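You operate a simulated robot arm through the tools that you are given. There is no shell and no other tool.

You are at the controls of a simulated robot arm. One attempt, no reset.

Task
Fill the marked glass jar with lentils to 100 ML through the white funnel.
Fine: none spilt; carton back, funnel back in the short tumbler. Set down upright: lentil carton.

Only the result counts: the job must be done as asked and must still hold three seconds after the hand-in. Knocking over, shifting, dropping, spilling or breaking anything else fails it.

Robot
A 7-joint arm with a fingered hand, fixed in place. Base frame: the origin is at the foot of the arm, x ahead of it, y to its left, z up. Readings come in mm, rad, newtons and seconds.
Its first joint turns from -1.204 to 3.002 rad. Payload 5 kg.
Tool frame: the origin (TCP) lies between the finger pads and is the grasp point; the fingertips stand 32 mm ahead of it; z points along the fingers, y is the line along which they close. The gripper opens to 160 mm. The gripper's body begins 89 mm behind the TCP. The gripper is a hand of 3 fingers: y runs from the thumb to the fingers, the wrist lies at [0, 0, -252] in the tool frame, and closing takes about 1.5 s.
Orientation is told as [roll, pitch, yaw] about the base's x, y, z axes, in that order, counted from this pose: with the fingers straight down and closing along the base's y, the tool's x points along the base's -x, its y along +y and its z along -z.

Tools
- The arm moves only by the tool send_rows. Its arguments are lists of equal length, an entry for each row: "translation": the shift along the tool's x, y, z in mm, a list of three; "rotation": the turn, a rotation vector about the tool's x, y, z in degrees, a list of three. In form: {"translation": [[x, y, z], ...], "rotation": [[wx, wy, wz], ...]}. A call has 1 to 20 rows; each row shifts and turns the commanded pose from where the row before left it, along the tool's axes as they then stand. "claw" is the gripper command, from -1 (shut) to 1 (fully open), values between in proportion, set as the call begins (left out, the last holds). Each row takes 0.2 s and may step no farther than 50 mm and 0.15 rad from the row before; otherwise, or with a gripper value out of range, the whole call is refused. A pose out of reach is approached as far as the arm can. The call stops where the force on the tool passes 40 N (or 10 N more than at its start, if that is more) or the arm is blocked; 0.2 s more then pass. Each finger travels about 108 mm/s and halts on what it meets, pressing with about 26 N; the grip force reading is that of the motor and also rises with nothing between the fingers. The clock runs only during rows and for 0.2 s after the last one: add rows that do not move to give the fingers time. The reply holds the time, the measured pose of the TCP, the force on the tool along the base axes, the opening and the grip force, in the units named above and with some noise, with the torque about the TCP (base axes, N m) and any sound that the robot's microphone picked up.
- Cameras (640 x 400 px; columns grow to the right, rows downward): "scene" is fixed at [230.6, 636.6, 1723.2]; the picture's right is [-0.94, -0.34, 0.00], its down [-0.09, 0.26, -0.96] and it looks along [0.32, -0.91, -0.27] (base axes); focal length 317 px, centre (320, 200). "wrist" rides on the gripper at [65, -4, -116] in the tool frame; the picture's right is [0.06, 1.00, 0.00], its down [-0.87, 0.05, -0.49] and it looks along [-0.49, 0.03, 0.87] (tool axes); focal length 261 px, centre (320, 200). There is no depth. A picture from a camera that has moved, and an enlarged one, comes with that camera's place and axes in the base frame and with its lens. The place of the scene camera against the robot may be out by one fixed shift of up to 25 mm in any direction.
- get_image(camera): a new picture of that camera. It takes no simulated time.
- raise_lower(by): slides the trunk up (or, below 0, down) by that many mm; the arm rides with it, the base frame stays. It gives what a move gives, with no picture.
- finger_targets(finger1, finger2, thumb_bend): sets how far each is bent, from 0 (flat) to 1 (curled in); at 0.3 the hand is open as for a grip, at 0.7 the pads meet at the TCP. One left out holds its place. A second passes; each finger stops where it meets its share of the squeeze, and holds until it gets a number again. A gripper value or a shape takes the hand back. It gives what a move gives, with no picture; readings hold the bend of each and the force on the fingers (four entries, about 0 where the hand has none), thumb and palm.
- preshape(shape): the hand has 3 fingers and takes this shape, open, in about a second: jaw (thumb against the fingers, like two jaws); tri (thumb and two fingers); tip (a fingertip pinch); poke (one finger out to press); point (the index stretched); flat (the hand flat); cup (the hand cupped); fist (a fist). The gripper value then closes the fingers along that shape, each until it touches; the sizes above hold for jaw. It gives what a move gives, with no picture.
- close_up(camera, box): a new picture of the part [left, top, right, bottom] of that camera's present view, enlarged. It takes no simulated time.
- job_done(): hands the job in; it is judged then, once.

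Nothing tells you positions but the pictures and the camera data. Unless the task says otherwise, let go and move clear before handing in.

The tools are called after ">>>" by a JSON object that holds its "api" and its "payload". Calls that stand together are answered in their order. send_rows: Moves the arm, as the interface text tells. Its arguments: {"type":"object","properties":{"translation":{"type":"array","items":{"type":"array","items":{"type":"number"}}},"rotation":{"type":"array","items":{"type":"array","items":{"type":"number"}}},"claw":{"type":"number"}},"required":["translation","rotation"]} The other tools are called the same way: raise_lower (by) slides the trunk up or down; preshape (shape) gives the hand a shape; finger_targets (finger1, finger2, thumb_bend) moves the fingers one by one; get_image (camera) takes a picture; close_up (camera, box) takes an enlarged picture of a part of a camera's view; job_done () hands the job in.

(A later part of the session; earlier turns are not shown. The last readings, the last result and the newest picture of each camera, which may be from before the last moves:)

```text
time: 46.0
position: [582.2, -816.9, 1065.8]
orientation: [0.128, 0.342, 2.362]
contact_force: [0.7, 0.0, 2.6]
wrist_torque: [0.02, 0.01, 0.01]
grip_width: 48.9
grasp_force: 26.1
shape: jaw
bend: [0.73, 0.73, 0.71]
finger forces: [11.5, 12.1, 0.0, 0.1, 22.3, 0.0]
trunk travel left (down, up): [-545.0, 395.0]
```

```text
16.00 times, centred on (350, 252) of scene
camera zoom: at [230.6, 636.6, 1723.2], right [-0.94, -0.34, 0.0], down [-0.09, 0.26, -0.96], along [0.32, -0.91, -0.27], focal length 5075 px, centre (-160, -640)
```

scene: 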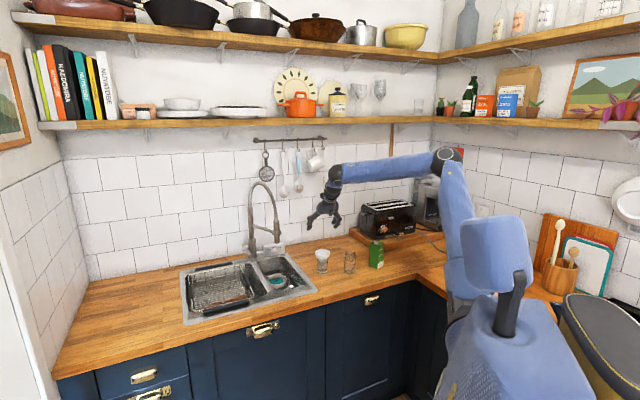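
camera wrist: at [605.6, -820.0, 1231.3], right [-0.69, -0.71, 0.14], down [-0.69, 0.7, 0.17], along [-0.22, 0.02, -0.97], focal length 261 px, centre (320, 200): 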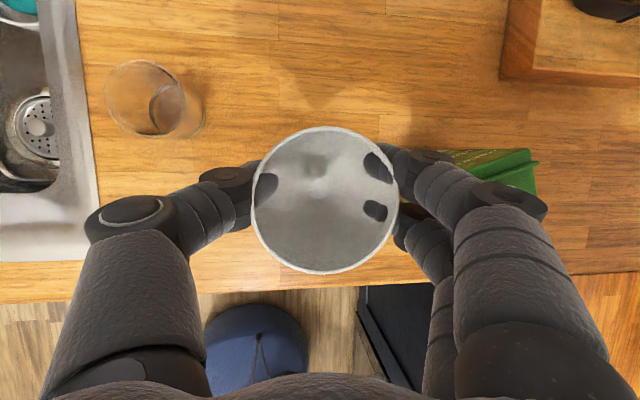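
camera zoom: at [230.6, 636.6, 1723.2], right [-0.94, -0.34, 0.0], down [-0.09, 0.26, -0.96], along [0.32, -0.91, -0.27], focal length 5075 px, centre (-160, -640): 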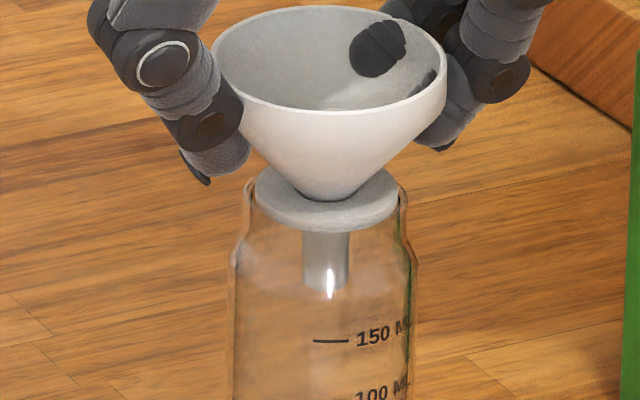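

>>> {"api": "send_rows", "payload": {"translation": [[-0.34, -0.12, 0.93], [0, 0, 0]], "rotation": [[0, 0, 0], [0, 0, 0]]}}

>>> {"api": "send_rows", "payload": {"translation": [[0, 0, 0], [0, 0, 0]], "rotation": [[0, 0, 0], [0, 0, 0]]}}

>>> {"api": "close_up", "payload": {"camera": "scene", "box": [335, 240, 365, 265]}}

```text
time: 46.6
position: [582.4, -816.2, 1065.6]
orientation: [0.129, 0.344, 2.359]
contact_force: [0.7, -1.6, 7.7]
wrist_torque: [-0.1, -0.03, 0.02]
grip_width: 49.1
grasp_force: 25.8
shape: jaw
bend: [0.73, 0.73, 0.71]
finger forces: [11.6, 12.0, 0.1, 0.1, 22.2, 0.0]
trunk travel left (down, up): [-545.0, 395.0]
```

```text
time: 47.2
position: [584.1, -816.0, 1064.3]
orientation: [0.129, 0.345, 2.362]
contact_force: [1.2, -1.4, 9.3]
wrist_torque: [-0.13, -0.02, 0.0]
grip_width: 49.0
grasp_force: 25.6
shape: jaw
bend: [0.73, 0.73, 0.71]
finger forces: [11.7, 11.9, 0.0, 0.0, 22.4, 0.1]
trunk travel left (down, up): [-545.0, 395.0]
```

```text
16.00 times, centred on (350, 252) of scene
camera zoom: at [230.6, 636.6, 1723.2], right [-0.94, -0.34, 0.0], down [-0.09, 0.26, -0.96], along [0.32, -0.91, -0.27], focal length 5075 px, centre (-160, -640)
```

zoom: 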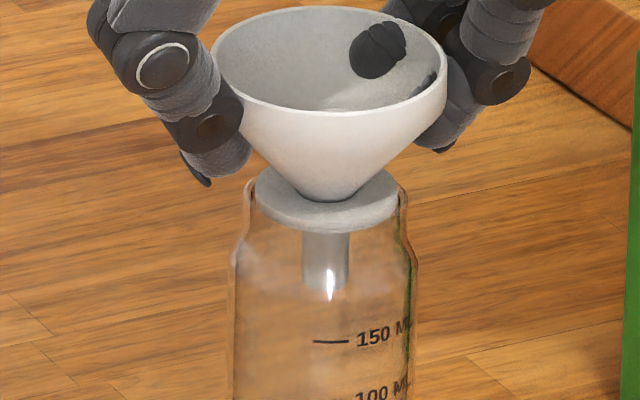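

Now 9 N with the contact centred under the funnel — it is sitting evenly on the rim. I ease the load slightly and open the fingers in a small step.

>>> {"api": "send_rows", "payload": {"translation": [[0.15, 0.05, -0.42], [0, 0, 0]], "rotation": [[0, 0, 0], [0, 0, 0]]}}

>>> {"api": "send_rows", "payload": {"translation": [[0, 0, 0], [0, 0, 0]], "rotation": [[0, 0, 0], [0, 0, 0]], "claw": -0.3}}

>>> {"api": "close_up", "payload": {"camera": "scene", "box": [335, 240, 365, 265]}}

```text
time: 47.8
position: [582.4, -816.5, 1063.7]
orientation: [0.128, 0.344, 2.361]
contact_force: [0.8, -1.5, 8.1]
wrist_torque: [-0.08, -0.03, 0.02]
grip_width: 49.1
grasp_force: 26.1
shape: jaw
bend: [0.73, 0.73, 0.71]
finger forces: [11.7, 12.0, 0.0, 0.1, 22.8, 0.0]
trunk travel left (down, up): [-545.0, 395.0]
```

```text
time: 48.4
position: [582.9, -816.8, 1063.9]
orientation: [0.13, 0.341, 2.362]
contact_force: [-0.3, -0.3, 0.0]
wrist_torque: [0.01, 0.0, 0.01]
grip_width: 55.6
grasp_force: 0.1
shape: jaw
bend: [0.73, 0.73, 0.7]
finger forces: [0.0, 0.0, 0.1, 0.0, 0.0, 0.1]
trunk travel left (down, up): [-545.0, 395.0]
```

```text
16.00 times, centred on (350, 252) of scene
camera zoom: at [230.6, 636.6, 1723.2], right [-0.94, -0.34, 0.0], down [-0.09, 0.26, -0.96], along [0.32, -0.91, -0.27], focal length 5075 px, centre (-160, -640)
```

zoom: 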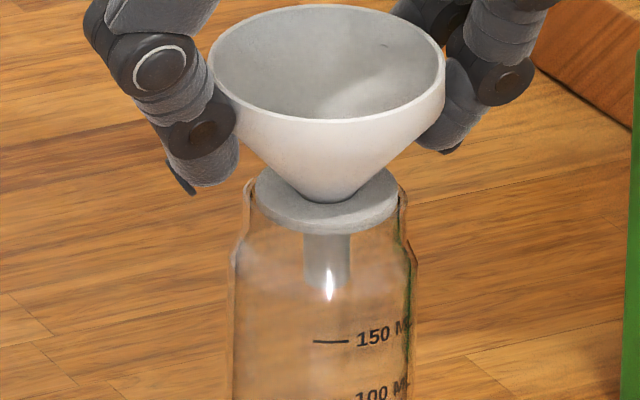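

Slight lean of 3–4° so far. Open a bit more and look again.

>>> {"api": "send_rows", "payload": {"translation": [[0, 0, 0], [0, 0, 0]], "rotation": [[0, 0, 0], [0, 0, 0]], "claw": 0.0}}

>>> {"api": "close_up", "payload": {"camera": "scene", "box": [335, 240, 365, 265]}}

>>> {"api": "close_up", "payload": {"camera": "wrist", "box": [230, 110, 410, 290]}}

```text
time: 49.0
position: [582.4, -817.5, 1064.7]
orientation: [0.129, 0.343, 2.361]
contact_force: [0.4, 0.8, -0.1]
wrist_torque: [-0.02, 0.0, 0.0]
grip_width: 79.3
grasp_force: 0.1
shape: jaw
bend: [0.72, 0.72, 0.7]
finger forces: [0.0, 0.0, 0.1, 0.1, 0.0, 0.0]
trunk travel left (down, up): [-545.0, 395.0]
```

```text
16.00 times, centred on (350, 252) of scene
camera zoom: at [230.6, 636.6, 1723.2], right [-0.94, -0.34, 0.0], down [-0.09, 0.26, -0.96], along [0.32, -0.91, -0.27], focal length 5075 px, centre (-160, -640)
```

zoom: 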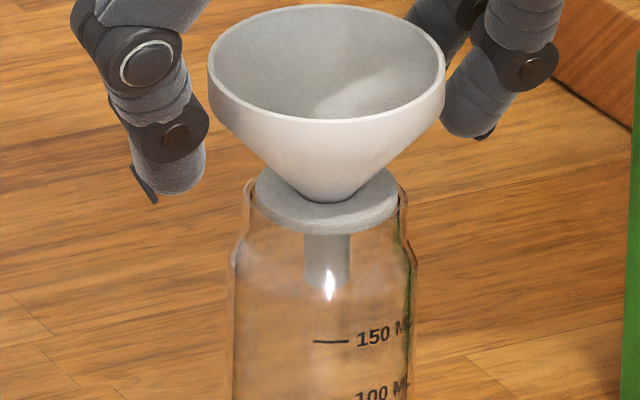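

```text
2.22 times, centred on (320, 200) of wrist
camera zoom: at [612.0, -820.3, 1194.6], right [-0.68, -0.71, 0.14], down [-0.69, 0.7, 0.17], along [-0.22, 0.02, -0.97], focal length 579 px, centre (320, 200)
```

zoom: 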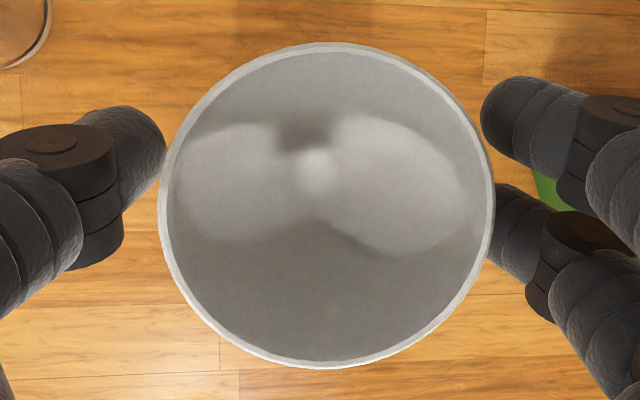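

The funnel is seated and steady with only a small residual lean (stem well inside the neck). I open wider and lift straight up clear of it.

>>> {"api": "send_rows", "payload": {"translation": [[0, 0, 0], [0, 0, 0], [6.7, 2.4, -18.7], [13.4, 4.8, -37.4], [13.4, 4.8, -37.4], [13.4, 4.8, -37.4]], "rotation": [[0, 0, 0], [0, 0, 0], [0, 0, 0], [0, 0, 0], [0, 0, 0], [0, 0, 0]], "claw": 0.35}}

>>> {"api": "get_image", "payload": {"camera": "wrist"}}

>>> {"api": "close_up", "payload": {"camera": "scene", "box": [305, 225, 405, 285]}}

```text
time: 50.4
position: [582.6, -816.8, 1206.5]
orientation: [0.128, 0.346, 2.362]
contact_force: [0.2, 1.0, 0.9]
wrist_torque: [0.03, -0.03, -0.01]
grip_width: 107.6
grasp_force: 0.1
shape: jaw
bend: [0.68, 0.68, 0.66]
finger forces: [0.0, 0.1, 0.1, 0.1, 0.0, 0.0]
trunk travel left (down, up): [-545.0, 395.0]
```

```text
taken
camera wrist: at [611.5, -819.6, 1336.4], right [-0.68, -0.71, 0.14], down [-0.69, 0.7, 0.17], along [-0.22, 0.02, -0.97], focal length 261 px, centre (320, 200)
```

wrist: 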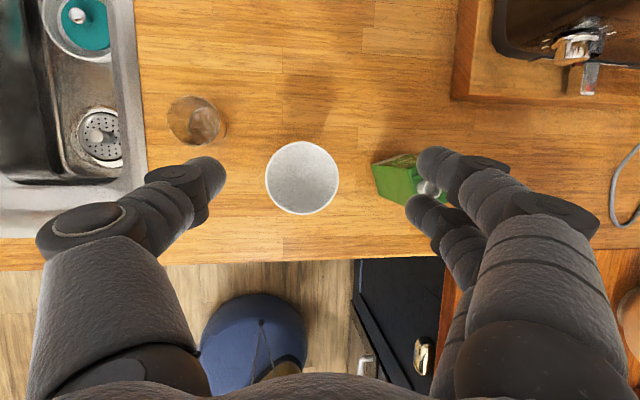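

```text
6.40 times, centred on (355, 255) of scene
camera zoom: at [230.6, 636.6, 1723.2], right [-0.94, -0.34, 0.0], down [-0.09, 0.26, -0.96], along [0.32, -0.91, -0.27], focal length 2030 px, centre (96, -152)
```

zoom: 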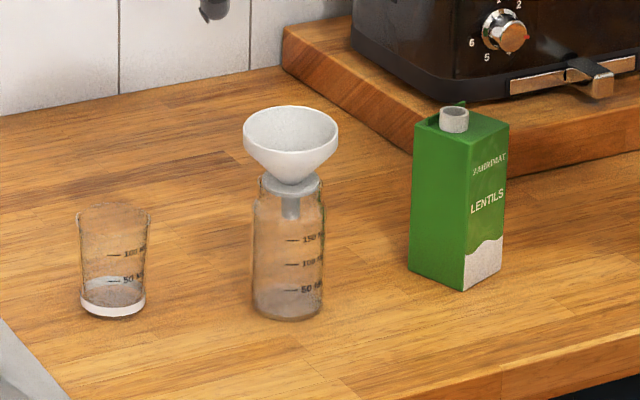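

Funnel sits on the jar. Next the carton: I turn the hand to horizontal aimed at −25.5° and move above the carton (centre ≈ (458,−937)).

>>> {"api": "send_rows", "payload": {"translation": [[0, 0, 0], [0, 0, 0], [0, 0, 0], [0, 0, 0], [0, 0, 0], [0, 0, 0], [0, 0, 0], [0, 0, 0], [0, 0, 0], [-6.6, 38.2, -14.3], [-6.6, 38.2, -14.3], [-6.6, 38.2, -14.3], [-6.6, 38.2, -14.3]], "rotation": [[2.57, 7.84, -0.81], [2.57, 7.84, -0.81], [2.57, 7.84, -0.81], [2.57, 7.84, -0.81], [2.57, 7.84, -0.81], [2.57, 7.84, -0.81], [2.57, 7.84, -0.81], [2.57, 7.84, -0.81], [2.57, 7.84, -0.81], [0, 0, 0], [0, 0, 0], [0, 0, 0], [0, 0, 0]]}}

>>> {"api": "get_image", "payload": {"camera": "wrist"}}

>>> {"api": "get_image", "payload": {"camera": "scene"}}

```text
time: 53.2
position: [465.2, -929.2, 1178.1]
orientation: [-3.034, 1.569, -0.333]
contact_force: [-0.4, -0.2, 0.7]
wrist_torque: [0.03, 0.0, 0.03]
grip_width: 107.7
grasp_force: 0.0
shape: jaw
bend: [0.68, 0.68, 0.65]
finger forces: [0.1, 0.0, 0.0, 0.1, 0.1, 0.0]
trunk travel left (down, up): [-545.0, 395.0]
```

```text
taken
camera wrist: at [362.3, -876.2, 1243.7], right [-0.43, -0.9, 0.06], down [-0.47, 0.16, -0.87], along [0.77, -0.4, -0.49], focal length 261 px, centre (320, 200)
```

wrist: 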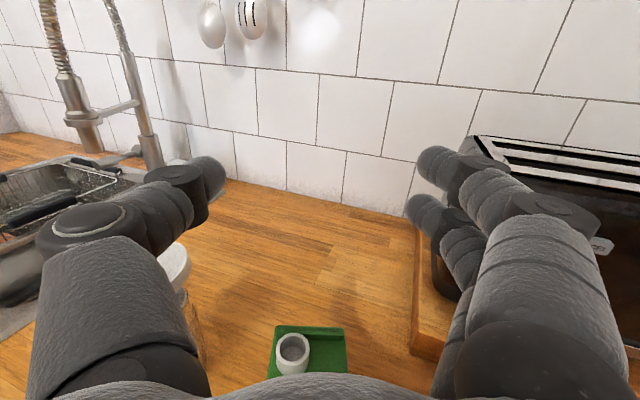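

```text
taken
```

scene: 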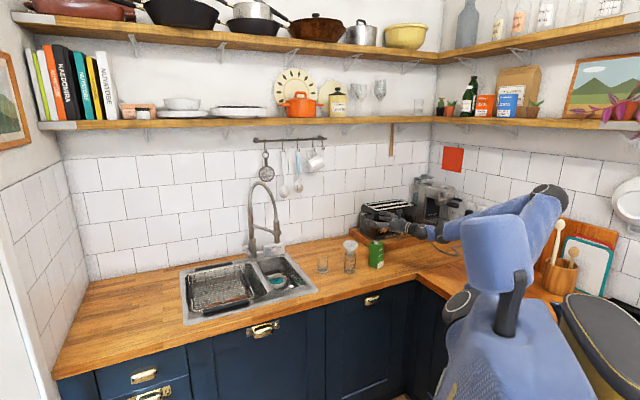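

>>> {"api": "close_up", "payload": {"camera": "wrist", "box": [250, 310, 370, 385]}}

```text
5.33 times, centred on (310, 348) of wrist
camera zoom: at [362.3, -876.2, 1243.7], right [-0.43, -0.9, 0.06], down [-0.47, 0.16, -0.87], along [0.77, -0.4, -0.49], focal length 1390 px, centre (373, -587)
```

zoom: 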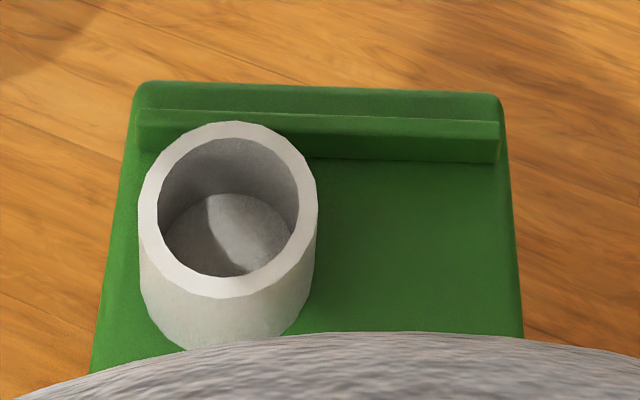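

The view shows the carton square to the hand and centred laterally; its spout is on the left (jar) side — ideal for rolling left to pour. Descending around it.

>>> {"api": "send_rows", "payload": {"translation": [[-40, 0, -3], [-40, 0, 0], [-30, 0, 0]], "rotation": [[0, 0, 0], [0, 0, 0], [0, 0, 0]]}}

>>> {"api": "get_image", "payload": {"camera": "wrist"}}

>>> {"api": "close_up", "payload": {"camera": "scene", "box": [325, 215, 425, 285]}}

```text
time: 54.0
position: [461.9, -928.6, 1065.8]
orientation: [1.335, 1.571, -2.252]
contact_force: [0.5, 0.2, -0.1]
wrist_torque: [0.01, -0.04, -0.03]
grip_width: 107.5
grasp_force: 0.1
shape: jaw
bend: [0.68, 0.68, 0.65]
finger forces: [0.1, 0.1, 0.0, 0.1, 0.0, 0.0]
trunk travel left (down, up): [-545.0, 395.0]
```

```text
taken
camera wrist: at [358.5, -876.2, 1131.8], right [-0.43, -0.9, 0.06], down [-0.47, 0.16, -0.87], along [0.77, -0.4, -0.49], focal length 261 px, centre (320, 200)
```

wrist: 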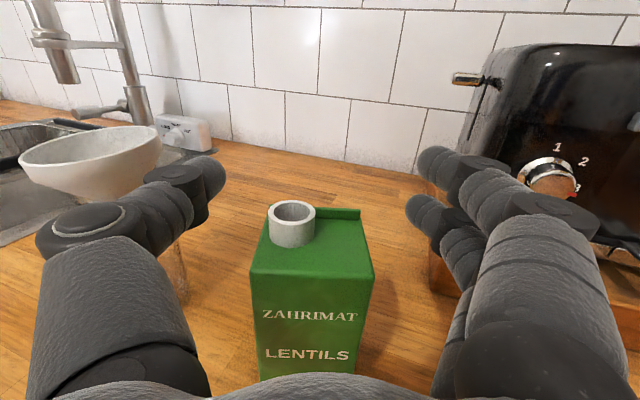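

```text
5.71 times, centred on (375, 250) of scene
camera zoom: at [230.6, 636.6, 1723.2], right [-0.94, -0.34, 0.0], down [-0.09, 0.26, -0.96], along [0.32, -0.91, -0.27], focal length 1812 px, centre (6, -86)
```

zoom: 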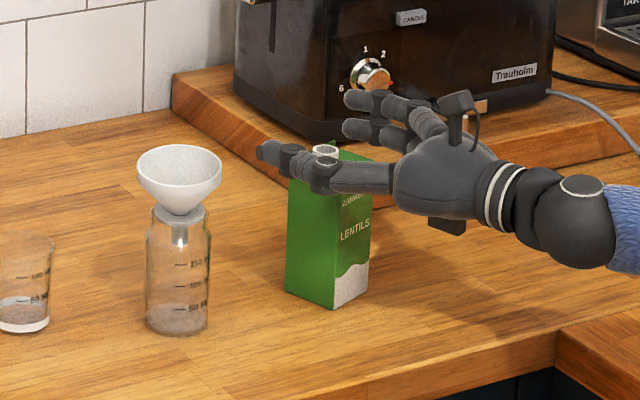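

Carton is centred between thumb and fingers. Descending to grip height (TCP z ≈ 970).

>>> {"api": "send_rows", "payload": {"translation": [[-40, 0, 0], [-40, 0, 0], [-15, 0, 0]], "rotation": [[0, 0, 0], [0, 0, 0], [0, 0, 0]]}}

>>> {"api": "get_image", "payload": {"camera": "wrist"}}

>>> {"api": "close_up", "payload": {"camera": "scene", "box": [325, 215, 425, 285]}}

```text
time: 55.0
position: [474.2, -927.7, 1001.6]
orientation: [-2.707, 1.501, -0.011]
contact_force: [0.2, 0.1, -1.3]
wrist_torque: [-0.02, 0.0, -0.01]
grip_width: 107.9
grasp_force: 0.1
shape: jaw
bend: [0.68, 0.68, 0.65]
finger forces: [0.1, 0.0, 0.0, 0.1, 0.1, 0.0]
trunk travel left (down, up): [-545.0, 395.0]
stopped in row 3: the arm was blocked; the commanded pose is now the measured one
```

```text
taken
camera wrist: at [365.9, -875.6, 1060.6], right [-0.43, -0.9, 0.03], down [-0.4, 0.16, -0.9], along [0.81, -0.4, -0.43], focal length 261 px, centre (320, 200)
```

wrist: 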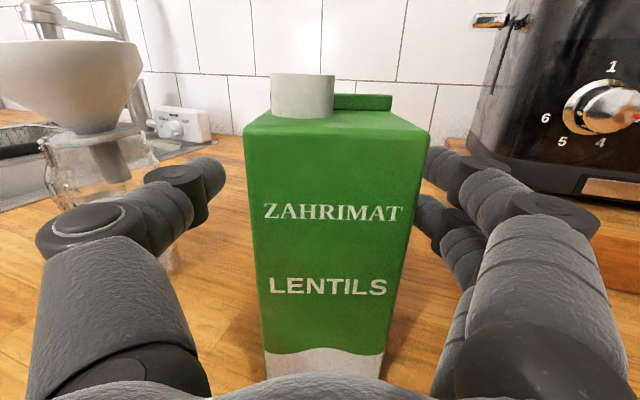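

```text
5.71 times, centred on (375, 250) of scene
camera zoom: at [230.6, 636.6, 1723.2], right [-0.94, -0.34, 0.0], down [-0.09, 0.26, -0.96], along [0.32, -0.91, -0.27], focal length 1812 px, centre (6, -86)
```

zoom: 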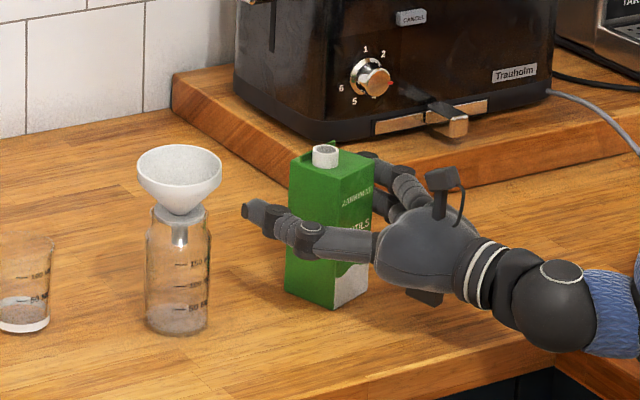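

The arm stopped at z≈1002 at a joint limit. I check the arm's posture before using the trunk.

>>> {"api": "get_image", "payload": {"camera": "scene"}}

```text
taken
```

scene: 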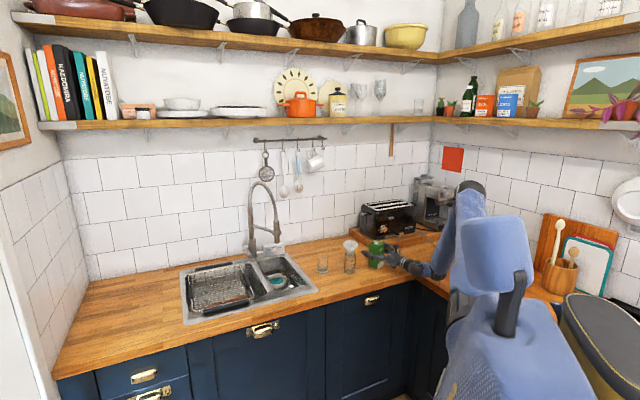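

The forearm is too steep here. I'll go back up to the good level pose, then lower everything with the trunk instead.

>>> {"api": "send_rows", "payload": {"translation": [[33, 2.1, -3.3], [32.5, 2.1, -3.3], [0, 0, 0]], "rotation": [[0, 0, 0], [0, -3.6, -1.72], [0, 0, 0]]}}

>>> {"api": "get_image", "payload": {"camera": "wrist"}}

```text
time: 55.8
position: [461.0, -930.1, 1066.1]
orientation: [-0.733, 1.571, 1.958]
contact_force: [0.3, -0.9, -0.2]
wrist_torque: [0.0, -0.03, 0.02]
grip_width: 107.7
grasp_force: 0.1
shape: jaw
bend: [0.68, 0.68, 0.65]
finger forces: [0.1, 0.0, 0.0, 0.0, 0.0, 0.1]
trunk travel left (down, up): [-545.0, 395.0]
```

```text
taken
camera wrist: at [358.3, -877.8, 1131.7], right [-0.43, -0.9, 0.06], down [-0.47, 0.16, -0.87], along [0.77, -0.4, -0.49], focal length 261 px, centre (320, 200)
```

wrist: 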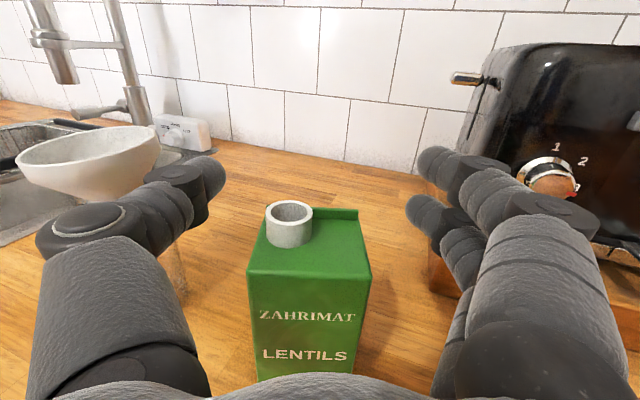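

Level again. Lower the trunk in two parts.

>>> {"api": "raise_lower", "payload": {"by": -50}}

>>> {"api": "raise_lower", "payload": {"by": -44}}

>>> {"api": "get_image", "payload": {"camera": "wrist"}}

>>> {"api": "close_up", "payload": {"camera": "scene", "box": [325, 215, 425, 285]}}

```text
time: 56.7
position: [461.1, -928.6, 1018.6]
orientation: [2.544, 1.57, -1.041]
contact_force: [-0.1, -0.4, 0.5]
wrist_torque: [0.01, 0.02, -0.01]
grip_width: 107.5
grasp_force: 0.0
shape: jaw
bend: [0.68, 0.68, 0.65]
finger forces: [0.1, 0.0, 0.1, 0.0, 0.1, 0.0]
trunk travel left (down, up): [-495.0, 445.0]
```

```text
time: 57.6
position: [461.7, -929.5, 974.4]
orientation: [2.553, 1.571, -1.033]
contact_force: [0.1, 0.5, 0.7]
wrist_torque: [0.03, 0.01, 0.0]
grip_width: 107.6
grasp_force: 0.0
shape: jaw
bend: [0.68, 0.68, 0.65]
finger forces: [0.0, 0.1, 0.0, 0.0, 0.1, 0.1]
trunk travel left (down, up): [-451.0, 489.0]
```

```text
taken
camera wrist: at [358.1, -876.1, 1039.5], right [-0.43, -0.9, 0.06], down [-0.47, 0.16, -0.87], along [0.77, -0.4, -0.49], focal length 261 px, centre (320, 200)
```

wrist: 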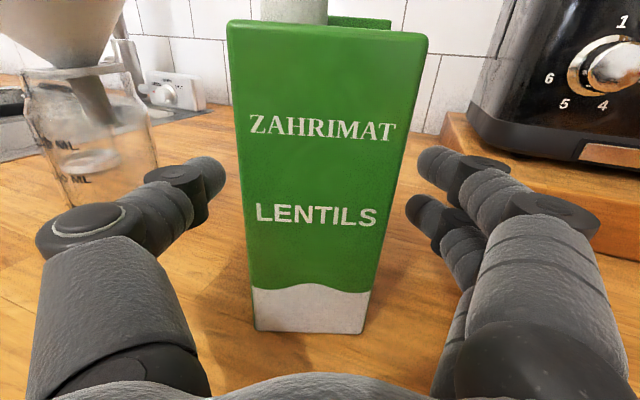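

```text
5.71 times, centred on (375, 250) of scene
camera zoom: at [230.6, 636.6, 1723.2], right [-0.94, -0.34, 0.0], down [-0.09, 0.26, -0.96], along [0.32, -0.91, -0.27], focal length 1812 px, centre (6, -86)
```

zoom: 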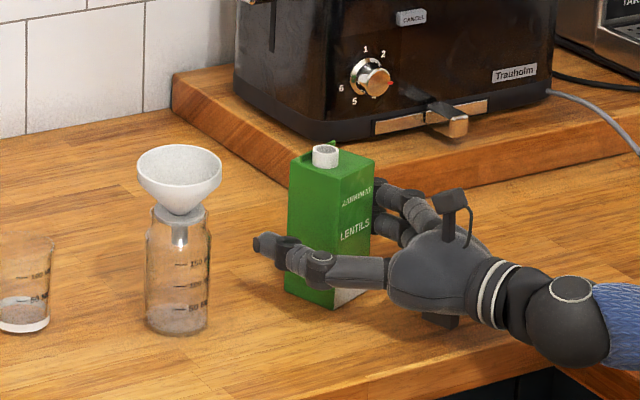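

Hand is level around the carton. Closing the grip.

>>> {"api": "send_rows", "payload": {"translation": [[0, 0, 0], [0, 0, 0], [0, 0, 0], [0, 0, 0], [0, 0, 0], [0, 0, 0]], "rotation": [[0, 0, 0], [0, 0, 0], [0, 0, 0], [0, 0, 0], [0, 0, 0], [0, 0, 0]], "claw": -1}}

>>> {"api": "get_image", "payload": {"camera": "wrist"}}

>>> {"api": "close_up", "payload": {"camera": "scene", "box": [325, 215, 425, 285]}}

```text
time: 59.0
position: [461.1, -929.1, 974.3]
orientation: [2.646, 1.568, -0.94]
contact_force: [0.9, -0.5, -0.7]
wrist_torque: [0.0, 0.01, -0.02]
grip_width: 51.9
grasp_force: 26.3
shape: jaw
bend: [0.73, 0.73, 0.7]
finger forces: [11.7, 11.7, 0.0, 0.0, 23.6, 0.0]
trunk travel left (down, up): [-451.0, 489.0]
```

```text
taken
camera wrist: at [358.2, -876.4, 1039.1], right [-0.43, -0.9, 0.06], down [-0.47, 0.16, -0.87], along [0.77, -0.4, -0.49], focal length 261 px, centre (320, 200)
```

wrist: 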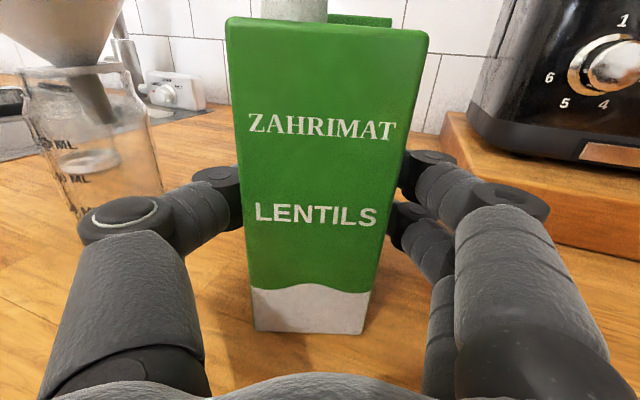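

```text
5.71 times, centred on (375, 250) of scene
camera zoom: at [230.6, 636.6, 1723.2], right [-0.94, -0.34, 0.0], down [-0.09, 0.26, -0.96], along [0.32, -0.91, -0.27], focal length 1812 px, centre (6, -86)
```

zoom: 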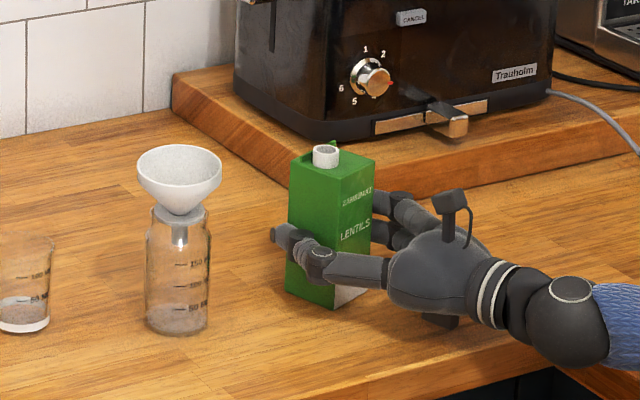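

Firm grip (12/12/24 N), the carton did not move. Lifting gently.

>>> {"api": "send_rows", "payload": {"translation": [[5, 0, 0], [15, 0, 0], [30, 0, 0], [0, 0, 0]], "rotation": [[0, 0, 0], [0, 0, 0], [0, 0, 0], [0, 0, 0]]}}

>>> {"api": "get_image", "payload": {"camera": "wrist"}}

>>> {"api": "close_up", "payload": {"camera": "scene", "box": [325, 215, 425, 285]}}

```text
time: 60.0
position: [462.5, -928.3, 1022.7]
orientation: [-2.621, 1.572, 0.076]
contact_force: [0.4, -0.9, -2.5]
wrist_torque: [0.01, -0.05, 0.04]
grip_width: 51.8
grasp_force: 25.8
shape: jaw
bend: [0.73, 0.73, 0.7]
finger forces: [12.0, 11.6, 0.0, 0.1, 23.7, 0.0]
trunk travel left (down, up): [-451.0, 489.0]
```

```text
taken
camera wrist: at [359.1, -876.7, 1087.9], right [-0.43, -0.9, 0.06], down [-0.47, 0.16, -0.87], along [0.77, -0.4, -0.49], focal length 261 px, centre (320, 200)
```

wrist: 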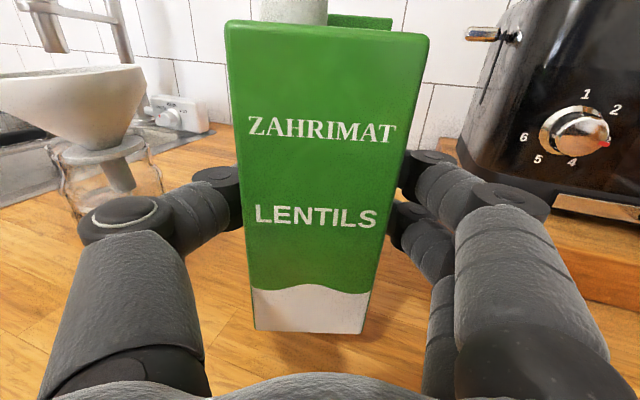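

```text
5.71 times, centred on (375, 250) of scene
camera zoom: at [230.6, 636.6, 1723.2], right [-0.94, -0.34, 0.0], down [-0.09, 0.26, -0.96], along [0.32, -0.91, -0.27], focal length 1812 px, centre (6, -86)
```

zoom: 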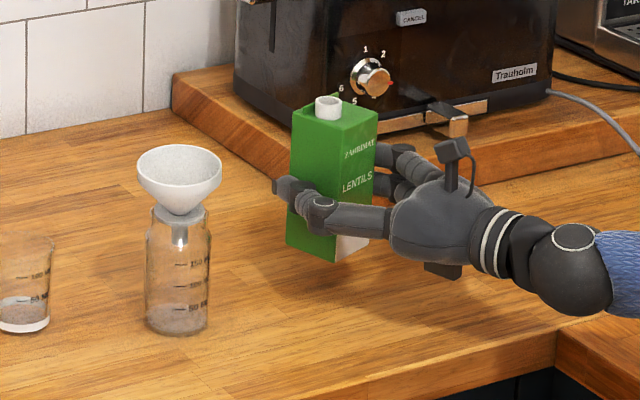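

Lifted; it weighs only ~2–2.5 N, so roughly half full. Before pouring I want to be sure the roll range exists, so I set the carton back down and do an empty-handed dry run.

>>> {"api": "send_rows", "payload": {"translation": [[-20, 0, 0], [-20, 0, 0], [-5, 0, 0], [0, 0, 0]], "rotation": [[0, 0, 0], [0, 0, 0], [0, 0, 0], [0, 0, 0]]}}

>>> {"api": "send_rows", "payload": {"translation": [[-1.5, 0, 0], [-1, 0, 0], [0, 0, 0]], "rotation": [[0, 0, 0], [0, 0, 0], [0, 0, 0]]}}

>>> {"api": "get_image", "payload": {"camera": "wrist"}}

```text
time: 61.0
position: [460.9, -929.8, 979.1]
orientation: [2.497, 1.57, -1.089]
contact_force: [0.0, 0.3, -1.8]
wrist_torque: [-0.02, 0.0, -0.02]
grip_width: 51.9
grasp_force: 25.8
shape: jaw
bend: [0.73, 0.73, 0.7]
finger forces: [11.9, 11.7, 0.0, 0.0, 23.7, 0.0]
trunk travel left (down, up): [-451.0, 489.0]
```

```text
time: 61.8
position: [461.9, -929.3, 975.8]
orientation: [2.874, 1.571, -0.712]
contact_force: [0.1, 0.0, -1.7]
wrist_torque: [-0.01, 0.02, 0.0]
grip_width: 51.7
grasp_force: 26.3
shape: jaw
bend: [0.73, 0.73, 0.7]
finger forces: [11.9, 11.6, 0.1, 0.0, 23.8, 0.0]
trunk travel left (down, up): [-451.0, 489.0]
```

```text
taken
camera wrist: at [358.3, -876.9, 1041.5], right [-0.43, -0.9, 0.06], down [-0.47, 0.16, -0.87], along [0.77, -0.4, -0.49], focal length 261 px, centre (320, 200)
```

wrist: 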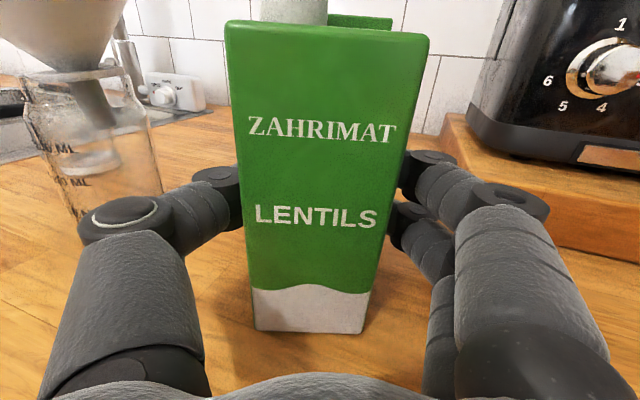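

>>> {"api": "send_rows", "payload": {"translation": [[-1, 0, 0], [-0.7, 0, 0], [0, 0, 0]], "rotation": [[0, 0, 0], [0, 0, 0], [0, 0, 0]]}}

>>> {"api": "send_rows", "payload": {"translation": [[-0.6, 0, 0], [0, 0, 0]], "rotation": [[0, 0, 0], [0, 0, 0]]}}

```text
time: 62.6
position: [460.8, -930.9, 973.9]
orientation: [2.807, 1.571, -0.778]
contact_force: [-0.3, 0.2, -1.5]
wrist_torque: [0.02, -0.01, 0.04]
grip_width: 51.8
grasp_force: 26.1
shape: jaw
bend: [0.73, 0.73, 0.7]
finger forces: [12.1, 11.8, 0.0, 0.0, 23.7, 0.0]
trunk travel left (down, up): [-451.0, 489.0]
```

```text
time: 63.2
position: [462.2, -928.8, 973.3]
orientation: [2.927, 1.568, -0.659]
contact_force: [0.3, -1.0, -0.8]
wrist_torque: [0.0, -0.01, 0.01]
grip_width: 51.8
grasp_force: 25.9
shape: jaw
bend: [0.73, 0.73, 0.7]
finger forces: [12.0, 11.8, 0.0, 0.0, 23.6, 0.0]
trunk travel left (down, up): [-451.0, 489.0]
```

>>> {"api": "send_rows", "payload": {"translation": [[-0.6, 0, 0], [0, 0, 0]], "rotation": [[0, 0, 0], [0, 0, 0]]}}

>>> {"api": "send_rows", "payload": {"translation": [[-0.5, 0, 0], [0, 0, 0]], "rotation": [[0, 0, 0], [0, 0, 0]]}}

```text
time: 63.8
position: [461.2, -928.8, 973.4]
orientation: [2.849, 1.57, -0.74]
contact_force: [1.4, -0.2, 0.3]
wrist_torque: [0.02, -0.04, -0.03]
grip_width: 51.8
grasp_force: 25.6
shape: jaw
bend: [0.73, 0.73, 0.7]
finger forces: [12.0, 11.8, 0.0, 0.0, 23.6, 0.0]
trunk travel left (down, up): [-451.0, 489.0]
```

```text
time: 64.4
position: [461.3, -928.9, 973.4]
orientation: [2.691, 1.571, -0.895]
contact_force: [0.8, -1.5, 3.6]
wrist_torque: [-0.02, -0.04, -0.04]
grip_width: 51.9
grasp_force: 26.1
shape: jaw
bend: [0.73, 0.73, 0.7]
finger forces: [12.0, 11.9, 0.0, 0.0, 23.6, 0.0]
trunk travel left (down, up): [-451.0, 489.0]
```

Down with contact. Release, rise, go to the pour position and roll empty-handed in steps.

>>> {"api": "send_rows", "payload": {"translation": [[0, 0, 0], [0, 0, 0], [0, 0, 0], [35, 0, 0], [45, 0, 0], [45, 0, 0], [42, 0, 0]], "rotation": [[0, 0, 0], [0, 0, 0], [0, 0, 0], [0, 0, 0], [0, 0, 0], [0, 0, 0], [0, 0, 0]], "claw": 0.35}}

>>> {"api": "get_image", "payload": {"camera": "scene"}}

```text
time: 66.0
position: [461.8, -927.5, 1142.0]
orientation: [2.57, 1.567, -1.019]
contact_force: [-0.3, 0.7, 0.8]
wrist_torque: [0.0, 0.03, 0.01]
grip_width: 107.3
grasp_force: 0.0
shape: jaw
bend: [0.68, 0.68, 0.66]
finger forces: [0.0, 0.1, 0.1, 0.0, 0.1, 0.1]
trunk travel left (down, up): [-451.0, 489.0]
```

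```text
taken
```

scene: 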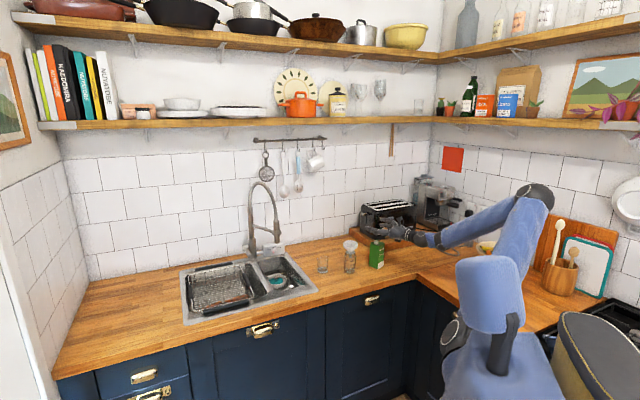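

>>> {"api": "send_rows", "payload": {"translation": [[12.7, -25, 21.3], [12.7, -25, 21.3], [12.7, -25, 21.3], [0, 0, 0], [0, 0, 0], [0, 0, 0], [0, 0, 0], [0, 0, 0], [0, 0, 0]], "rotation": [[0, 0, 0], [0, 0, 0], [0, 0, 0], [0, 0, -8.3], [0, 0, -8.3], [0, 0, -8.3], [0, 0, -8.3], [0, 0, -8.3], [0, 0, -8.3]]}}

>>> {"api": "send_rows", "payload": {"translation": [[0, 0, 0], [0, 0, 0], [0, 0, 0], [0, 0, 0], [0, 0, 0], [0, 0, 0], [0, 0, 0], [0, 0, 0], [0, 0, 0]], "rotation": [[0, 0, -8.3], [0, 0, -8.3], [0, 0, -8.3], [0, 0, -8.3], [0, 0, -8.3], [0, 0, -8.3], [0, 0, -8.3], [0, 0, -8.3], [0, 0, -8.3]]}}

>>> {"api": "get_image", "payload": {"camera": "scene"}}

>>> {"api": "get_image", "payload": {"camera": "wrist"}}

```text
time: 68.0
position: [556.1, -892.5, 1179.2]
orientation: [1.56, 1.045, -2.024]
contact_force: [-0.1, -0.5, 0.0]
wrist_torque: [-0.02, -0.03, 0.0]
grip_width: 107.9
grasp_force: 0.0
shape: jaw
bend: [0.68, 0.68, 0.65]
finger forces: [0.1, 0.0, 0.1, 0.1, 0.0, 0.0]
out of reach, approached as far as the arm can: row 7, 8, 9
trunk travel left (down, up): [-451.0, 489.0]
```

```text
time: 70.0
position: [554.0, -893.6, 1179.2]
orientation: [1.567, 1.044, -2.023]
contact_force: [0.2, -0.1, -0.1]
wrist_torque: [0.0, -0.05, 0.0]
grip_width: 108.1
grasp_force: 0.0
shape: jaw
bend: [0.68, 0.68, 0.65]
finger forces: [0.0, 0.1, 0.0, 0.0, 0.1, 0.0]
out of reach, approached as far as the arm can: row 1, 2, 3, 4, 5, 6, 7, 8, 9
trunk travel left (down, up): [-451.0, 489.0]
```

```text
taken
```

scene: 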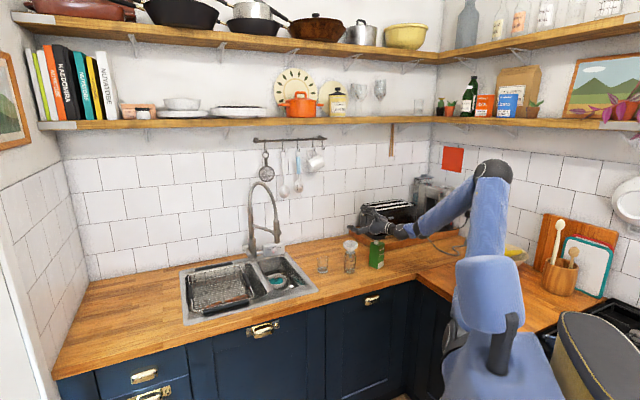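

```text
taken
camera wrist: at [465.3, -810.5, 1234.9], right [-0.36, -0.75, 0.55], down [-0.65, -0.22, -0.72], along [0.67, -0.62, -0.41], focal length 261 px, centre (320, 200)
```

wrist: 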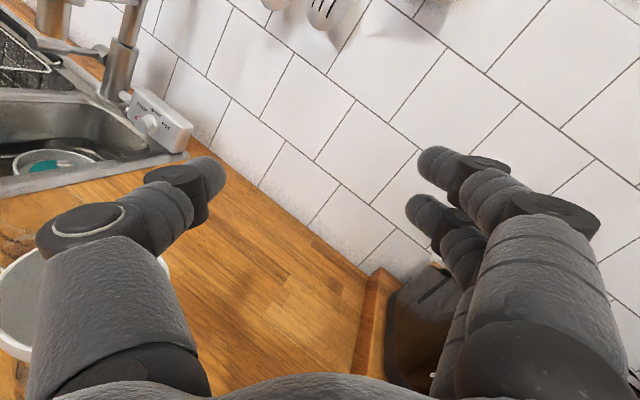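

The dry run shows the wrist's left roll stops at 30° in this posture — good to know before pouring. With the hand flipped (camera below) I'd have the range. I test rolling the other way by 210° to the flipped posture.

>>> {"api": "send_rows", "payload": {"translation": [[0, 0, 0], [0, 0, 0], [0, 0, 0], [0, 0, 0], [0, 0, 0], [0, 0, 0], [0, 0, 0], [0, 0, 0], [0, 0, 0], [0, 0, 0], [0, 0, 0], [0, 0, 0], [0, 0, 0]], "rotation": [[0, 0, 8.1], [0, 0, 8.1], [0, 0, 8.1], [0, 0, 8.1], [0, 0, 8.1], [0, 0, 8.1], [0, 0, 8.1], [0, 0, 8.1], [0, 0, 8.1], [0, 0, 8.1], [0, 0, 8.1], [0, 0, 8.1], [0, 0, 8.1]]}}

>>> {"api": "send_rows", "payload": {"translation": [[0, 0, 0], [0, 0, 0], [0, 0, 0], [0, 0, 0], [0, 0, 0], [0, 0, 0], [0, 0, 0], [0, 0, 0], [0, 0, 0], [0, 0, 0], [0, 0, 0], [0, 0, 0], [0, 0, 0]], "rotation": [[0, 0, 8.1], [0, 0, 8.1], [0, 0, 8.1], [0, 0, 8.1], [0, 0, 8.1], [0, 0, 8.1], [0, 0, 8.1], [0, 0, 8.1], [0, 0, 8.1], [0, 0, 8.1], [0, 0, 8.1], [0, 0, 8.1], [0, 0, 8.1]]}}

>>> {"api": "get_image", "payload": {"camera": "wrist"}}

>>> {"api": "get_image", "payload": {"camera": "scene"}}

```text
time: 72.8
position: [553.8, -892.2, 1179.4]
orientation: [-1.57, 0.257, 1.125]
contact_force: [0.3, 0.1, 0.7]
wrist_torque: [0.0, 0.01, -0.01]
grip_width: 107.8
grasp_force: 0.0
shape: jaw
bend: [0.68, 0.68, 0.65]
finger forces: [0.0, 0.1, 0.1, 0.1, 0.0, 0.0]
trunk travel left (down, up): [-451.0, 489.0]
```

```text
time: 75.6
position: [554.7, -892.4, 1179.0]
orientation: [1.315, -1.559, -1.763]
contact_force: [1.1, 0.3, 0.2]
wrist_torque: [0.0, -0.02, 0.0]
grip_width: 107.9
grasp_force: 0.1
shape: jaw
bend: [0.68, 0.68, 0.65]
finger forces: [0.1, 0.1, 0.0, 0.1, 0.0, 0.1]
trunk travel left (down, up): [-451.0, 489.0]
```

```text
taken
camera wrist: at [447.7, -846.7, 1114.6], right [0.43, 0.9, -0.05], down [-0.42, 0.25, 0.87], along [0.8, -0.35, 0.49], focal length 261 px, centre (320, 200)
```

wrist: 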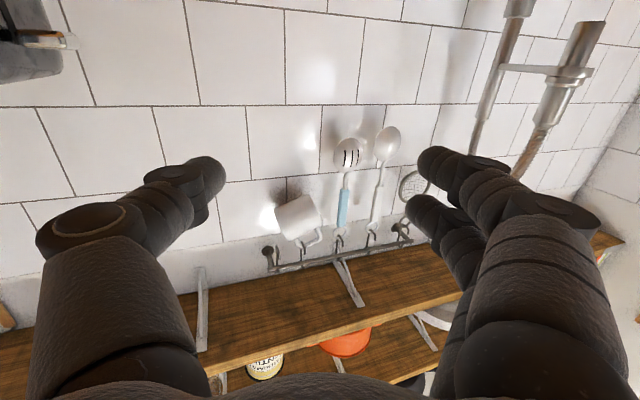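

```text
taken
```

scene: 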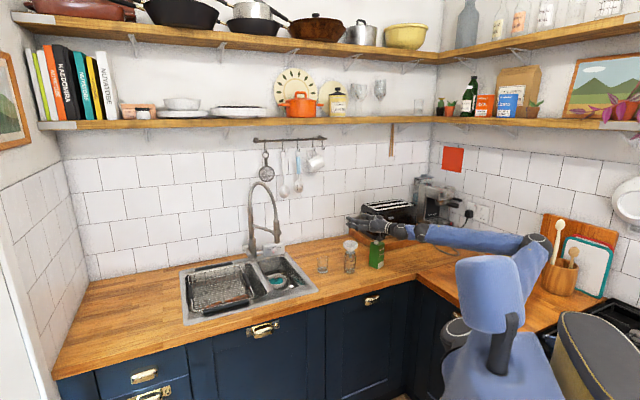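

The flipped posture works with full range, and rolling left from there passes only through proven angles. I'll now grasp the carton flipped, a bit higher (TCP z≈1008) to keep the camera off the counter.

>>> {"api": "send_rows", "payload": {"translation": [[0, -24.4, -22.9], [0, -24.4, -22.9], [0, -24.4, -22.9], [0, 0, 0]], "rotation": [[0, 0, 0], [0, 0, 0], [0, 0, 0], [0, 0, 0]]}}

>>> {"api": "close_up", "payload": {"camera": "scene", "box": [325, 210, 425, 280]}}

```text
time: 76.6
position: [460.7, -929.3, 1178.4]
orientation: [1.265, -1.561, -1.713]
contact_force: [0.1, 0.3, -0.4]
wrist_torque: [0.01, 0.01, 0.01]
grip_width: 108.0
grasp_force: 0.0
shape: jaw
bend: [0.68, 0.68, 0.65]
finger forces: [0.0, 0.0, 0.0, 0.0, 0.0, 0.1]
trunk travel left (down, up): [-451.0, 489.0]
```

```text
5.71 times, centred on (375, 245) of scene
camera zoom: at [230.6, 636.6, 1723.2], right [-0.94, -0.34, 0.0], down [-0.09, 0.26, -0.96], along [0.32, -0.91, -0.27], focal length 1812 px, centre (6, -57)
```

zoom: 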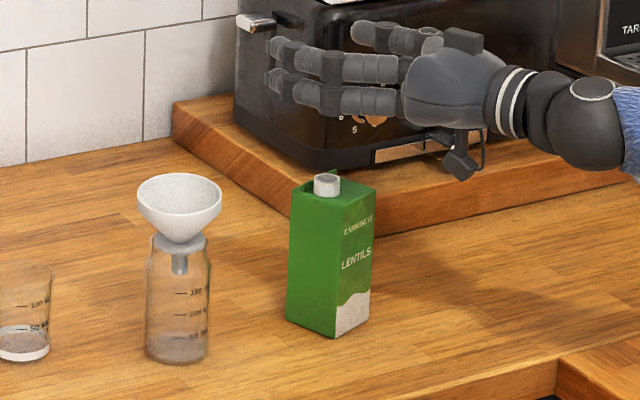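

>>> {"api": "send_rows", "payload": {"translation": [[40, 0, 0], [40, 0, 0], [40, 0, 0], [40, 0, 0], [10, 0, 0], [0, 0, 0]], "rotation": [[0, 0, 0], [0, 0, 0], [0, 0, 0], [0, 0, 0], [0, 0, 0], [0, 0, 0]]}}

>>> {"api": "close_up", "payload": {"camera": "scene", "box": [325, 210, 425, 280]}}

>>> {"api": "get_image", "payload": {"camera": "wrist"}}

```text
time: 78.0
position: [459.2, -928.1, 1009.6]
orientation: [1.268, -1.56, -1.716]
contact_force: [-0.1, 1.0, -0.1]
wrist_torque: [-0.03, 0.0, 0.0]
grip_width: 107.4
grasp_force: 0.0
shape: jaw
bend: [0.68, 0.68, 0.65]
finger forces: [0.1, 0.1, 0.0, 0.0, 0.0, 0.0]
trunk travel left (down, up): [-451.0, 489.0]
```

```text
5.71 times, centred on (375, 245) of scene
camera zoom: at [230.6, 636.6, 1723.2], right [-0.94, -0.34, 0.0], down [-0.09, 0.26, -0.96], along [0.32, -0.91, -0.27], focal length 1812 px, centre (6, -57)
```

zoom: 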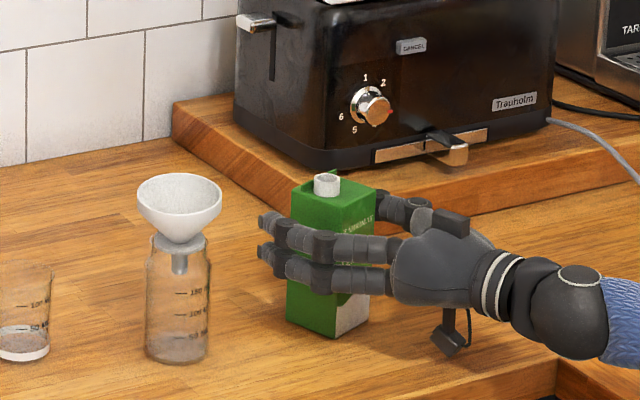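

```text
taken
camera wrist: at [353.4, -881.7, 944.6], right [0.43, 0.9, -0.05], down [-0.42, 0.25, 0.87], along [0.8, -0.35, 0.49], focal length 261 px, centre (320, 200)
```

wrist: 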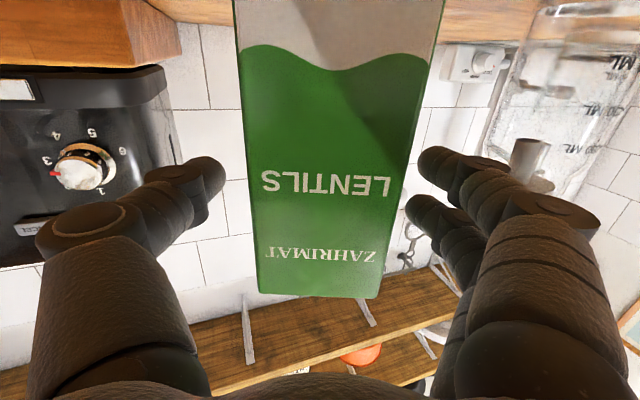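

Hand surrounds the carton with clearance. Closing.

>>> {"api": "send_rows", "payload": {"translation": [[0, 0, 0], [0, 0, 0], [0, 0, 0], [0, 0, 0], [0, 0, 0], [0, 0, 0]], "rotation": [[0, 0, 0], [0, 0, 0], [0, 0, 0], [0, 0, 0], [0, 0, 0], [0, 0, 0]], "claw": -1}}

>>> {"api": "get_image", "payload": {"camera": "wrist"}}

>>> {"api": "close_up", "payload": {"camera": "scene", "box": [325, 210, 425, 280]}}

```text
time: 79.4
position: [459.5, -927.1, 1010.6]
orientation: [1.276, -1.558, -1.721]
contact_force: [-0.4, 0.4, 0.1]
wrist_torque: [-0.05, 0.04, -0.01]
grip_width: 51.9
grasp_force: 25.8
shape: jaw
bend: [0.73, 0.73, 0.7]
finger forces: [11.9, 11.9, 0.0, 0.0, 23.5, 0.1]
trunk travel left (down, up): [-451.0, 489.0]
```

```text
taken
camera wrist: at [353.6, -881.6, 944.8], right [0.43, 0.9, -0.05], down [-0.42, 0.25, 0.87], along [0.8, -0.35, 0.49], focal length 261 px, centre (320, 200)
```

wrist: 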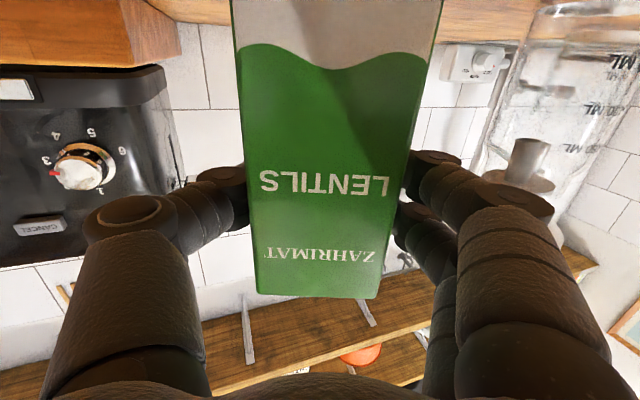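

```text
5.71 times, centred on (375, 245) of scene
camera zoom: at [230.6, 636.6, 1723.2], right [-0.94, -0.34, 0.0], down [-0.09, 0.26, -0.96], along [0.32, -0.91, -0.27], focal length 1812 px, centre (6, -57)
```

zoom: 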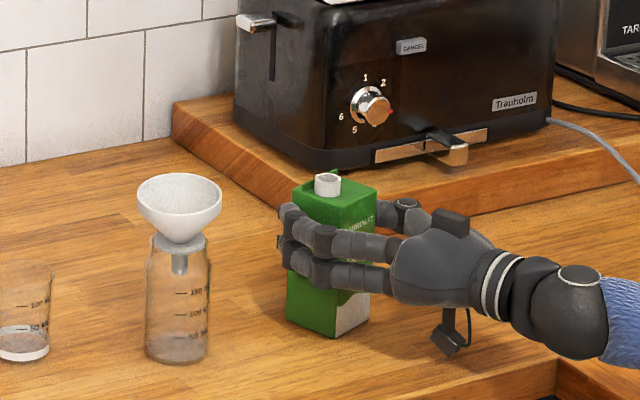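

Gripped flipped. Lift straight up, then shift left/forward toward the funnel (all moves logged so I can reverse them exactly).

>>> {"api": "send_rows", "payload": {"translation": [[-10, 0, 0], [-30, 0, 0], [-40, 0, 0], [-40, 0, 0], [-40, 0, 0], [-10, 0, 0], [0, 20.5, 16.5], [0, 20.5, 16.5], [0, 20.5, 16.5], [0, 20.5, 16.5], [0, 0, 0]], "rotation": [[0, 0, 0], [0, 0, 0], [0, 0, 0], [0, 0, 0], [0, 0, 0], [0, 0, 0], [0, 0, 0], [0, 0, 0], [0, 0, 0], [0, 0, 0], [0, 0, 0]]}}

>>> {"api": "get_image", "payload": {"camera": "wrist"}}

>>> {"api": "close_up", "payload": {"camera": "scene", "box": [310, 200, 410, 280]}}

```text
time: 81.8
position: [555.1, -884.2, 1177.5]
orientation: [1.274, -1.559, -1.72]
contact_force: [-0.6, 0.1, -1.2]
wrist_torque: [0.0, -0.01, -0.04]
grip_width: 51.8
grasp_force: 25.7
shape: jaw
bend: [0.73, 0.73, 0.7]
finger forces: [11.8, 12.1, 0.0, 0.1, 24.0, 0.0]
trunk travel left (down, up): [-451.0, 489.0]
```

```text
taken
camera wrist: at [448.1, -837.8, 1113.6], right [0.43, 0.9, -0.05], down [-0.42, 0.25, 0.87], along [0.8, -0.35, 0.49], focal length 261 px, centre (320, 200)
```

wrist: 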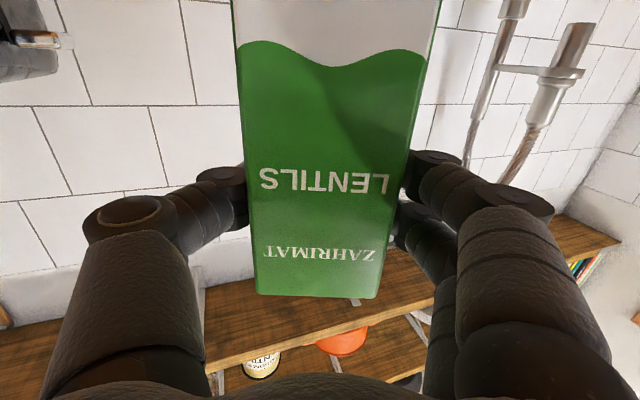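

```text
5.00 times, centred on (360, 240) of scene
camera zoom: at [230.6, 636.6, 1723.2], right [-0.94, -0.34, 0.0], down [-0.09, 0.26, -0.96], along [0.32, -0.91, -0.27], focal length 1586 px, centre (120, 0)
```

zoom: 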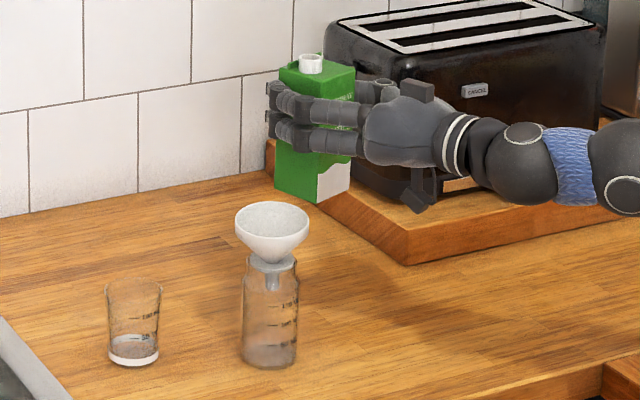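

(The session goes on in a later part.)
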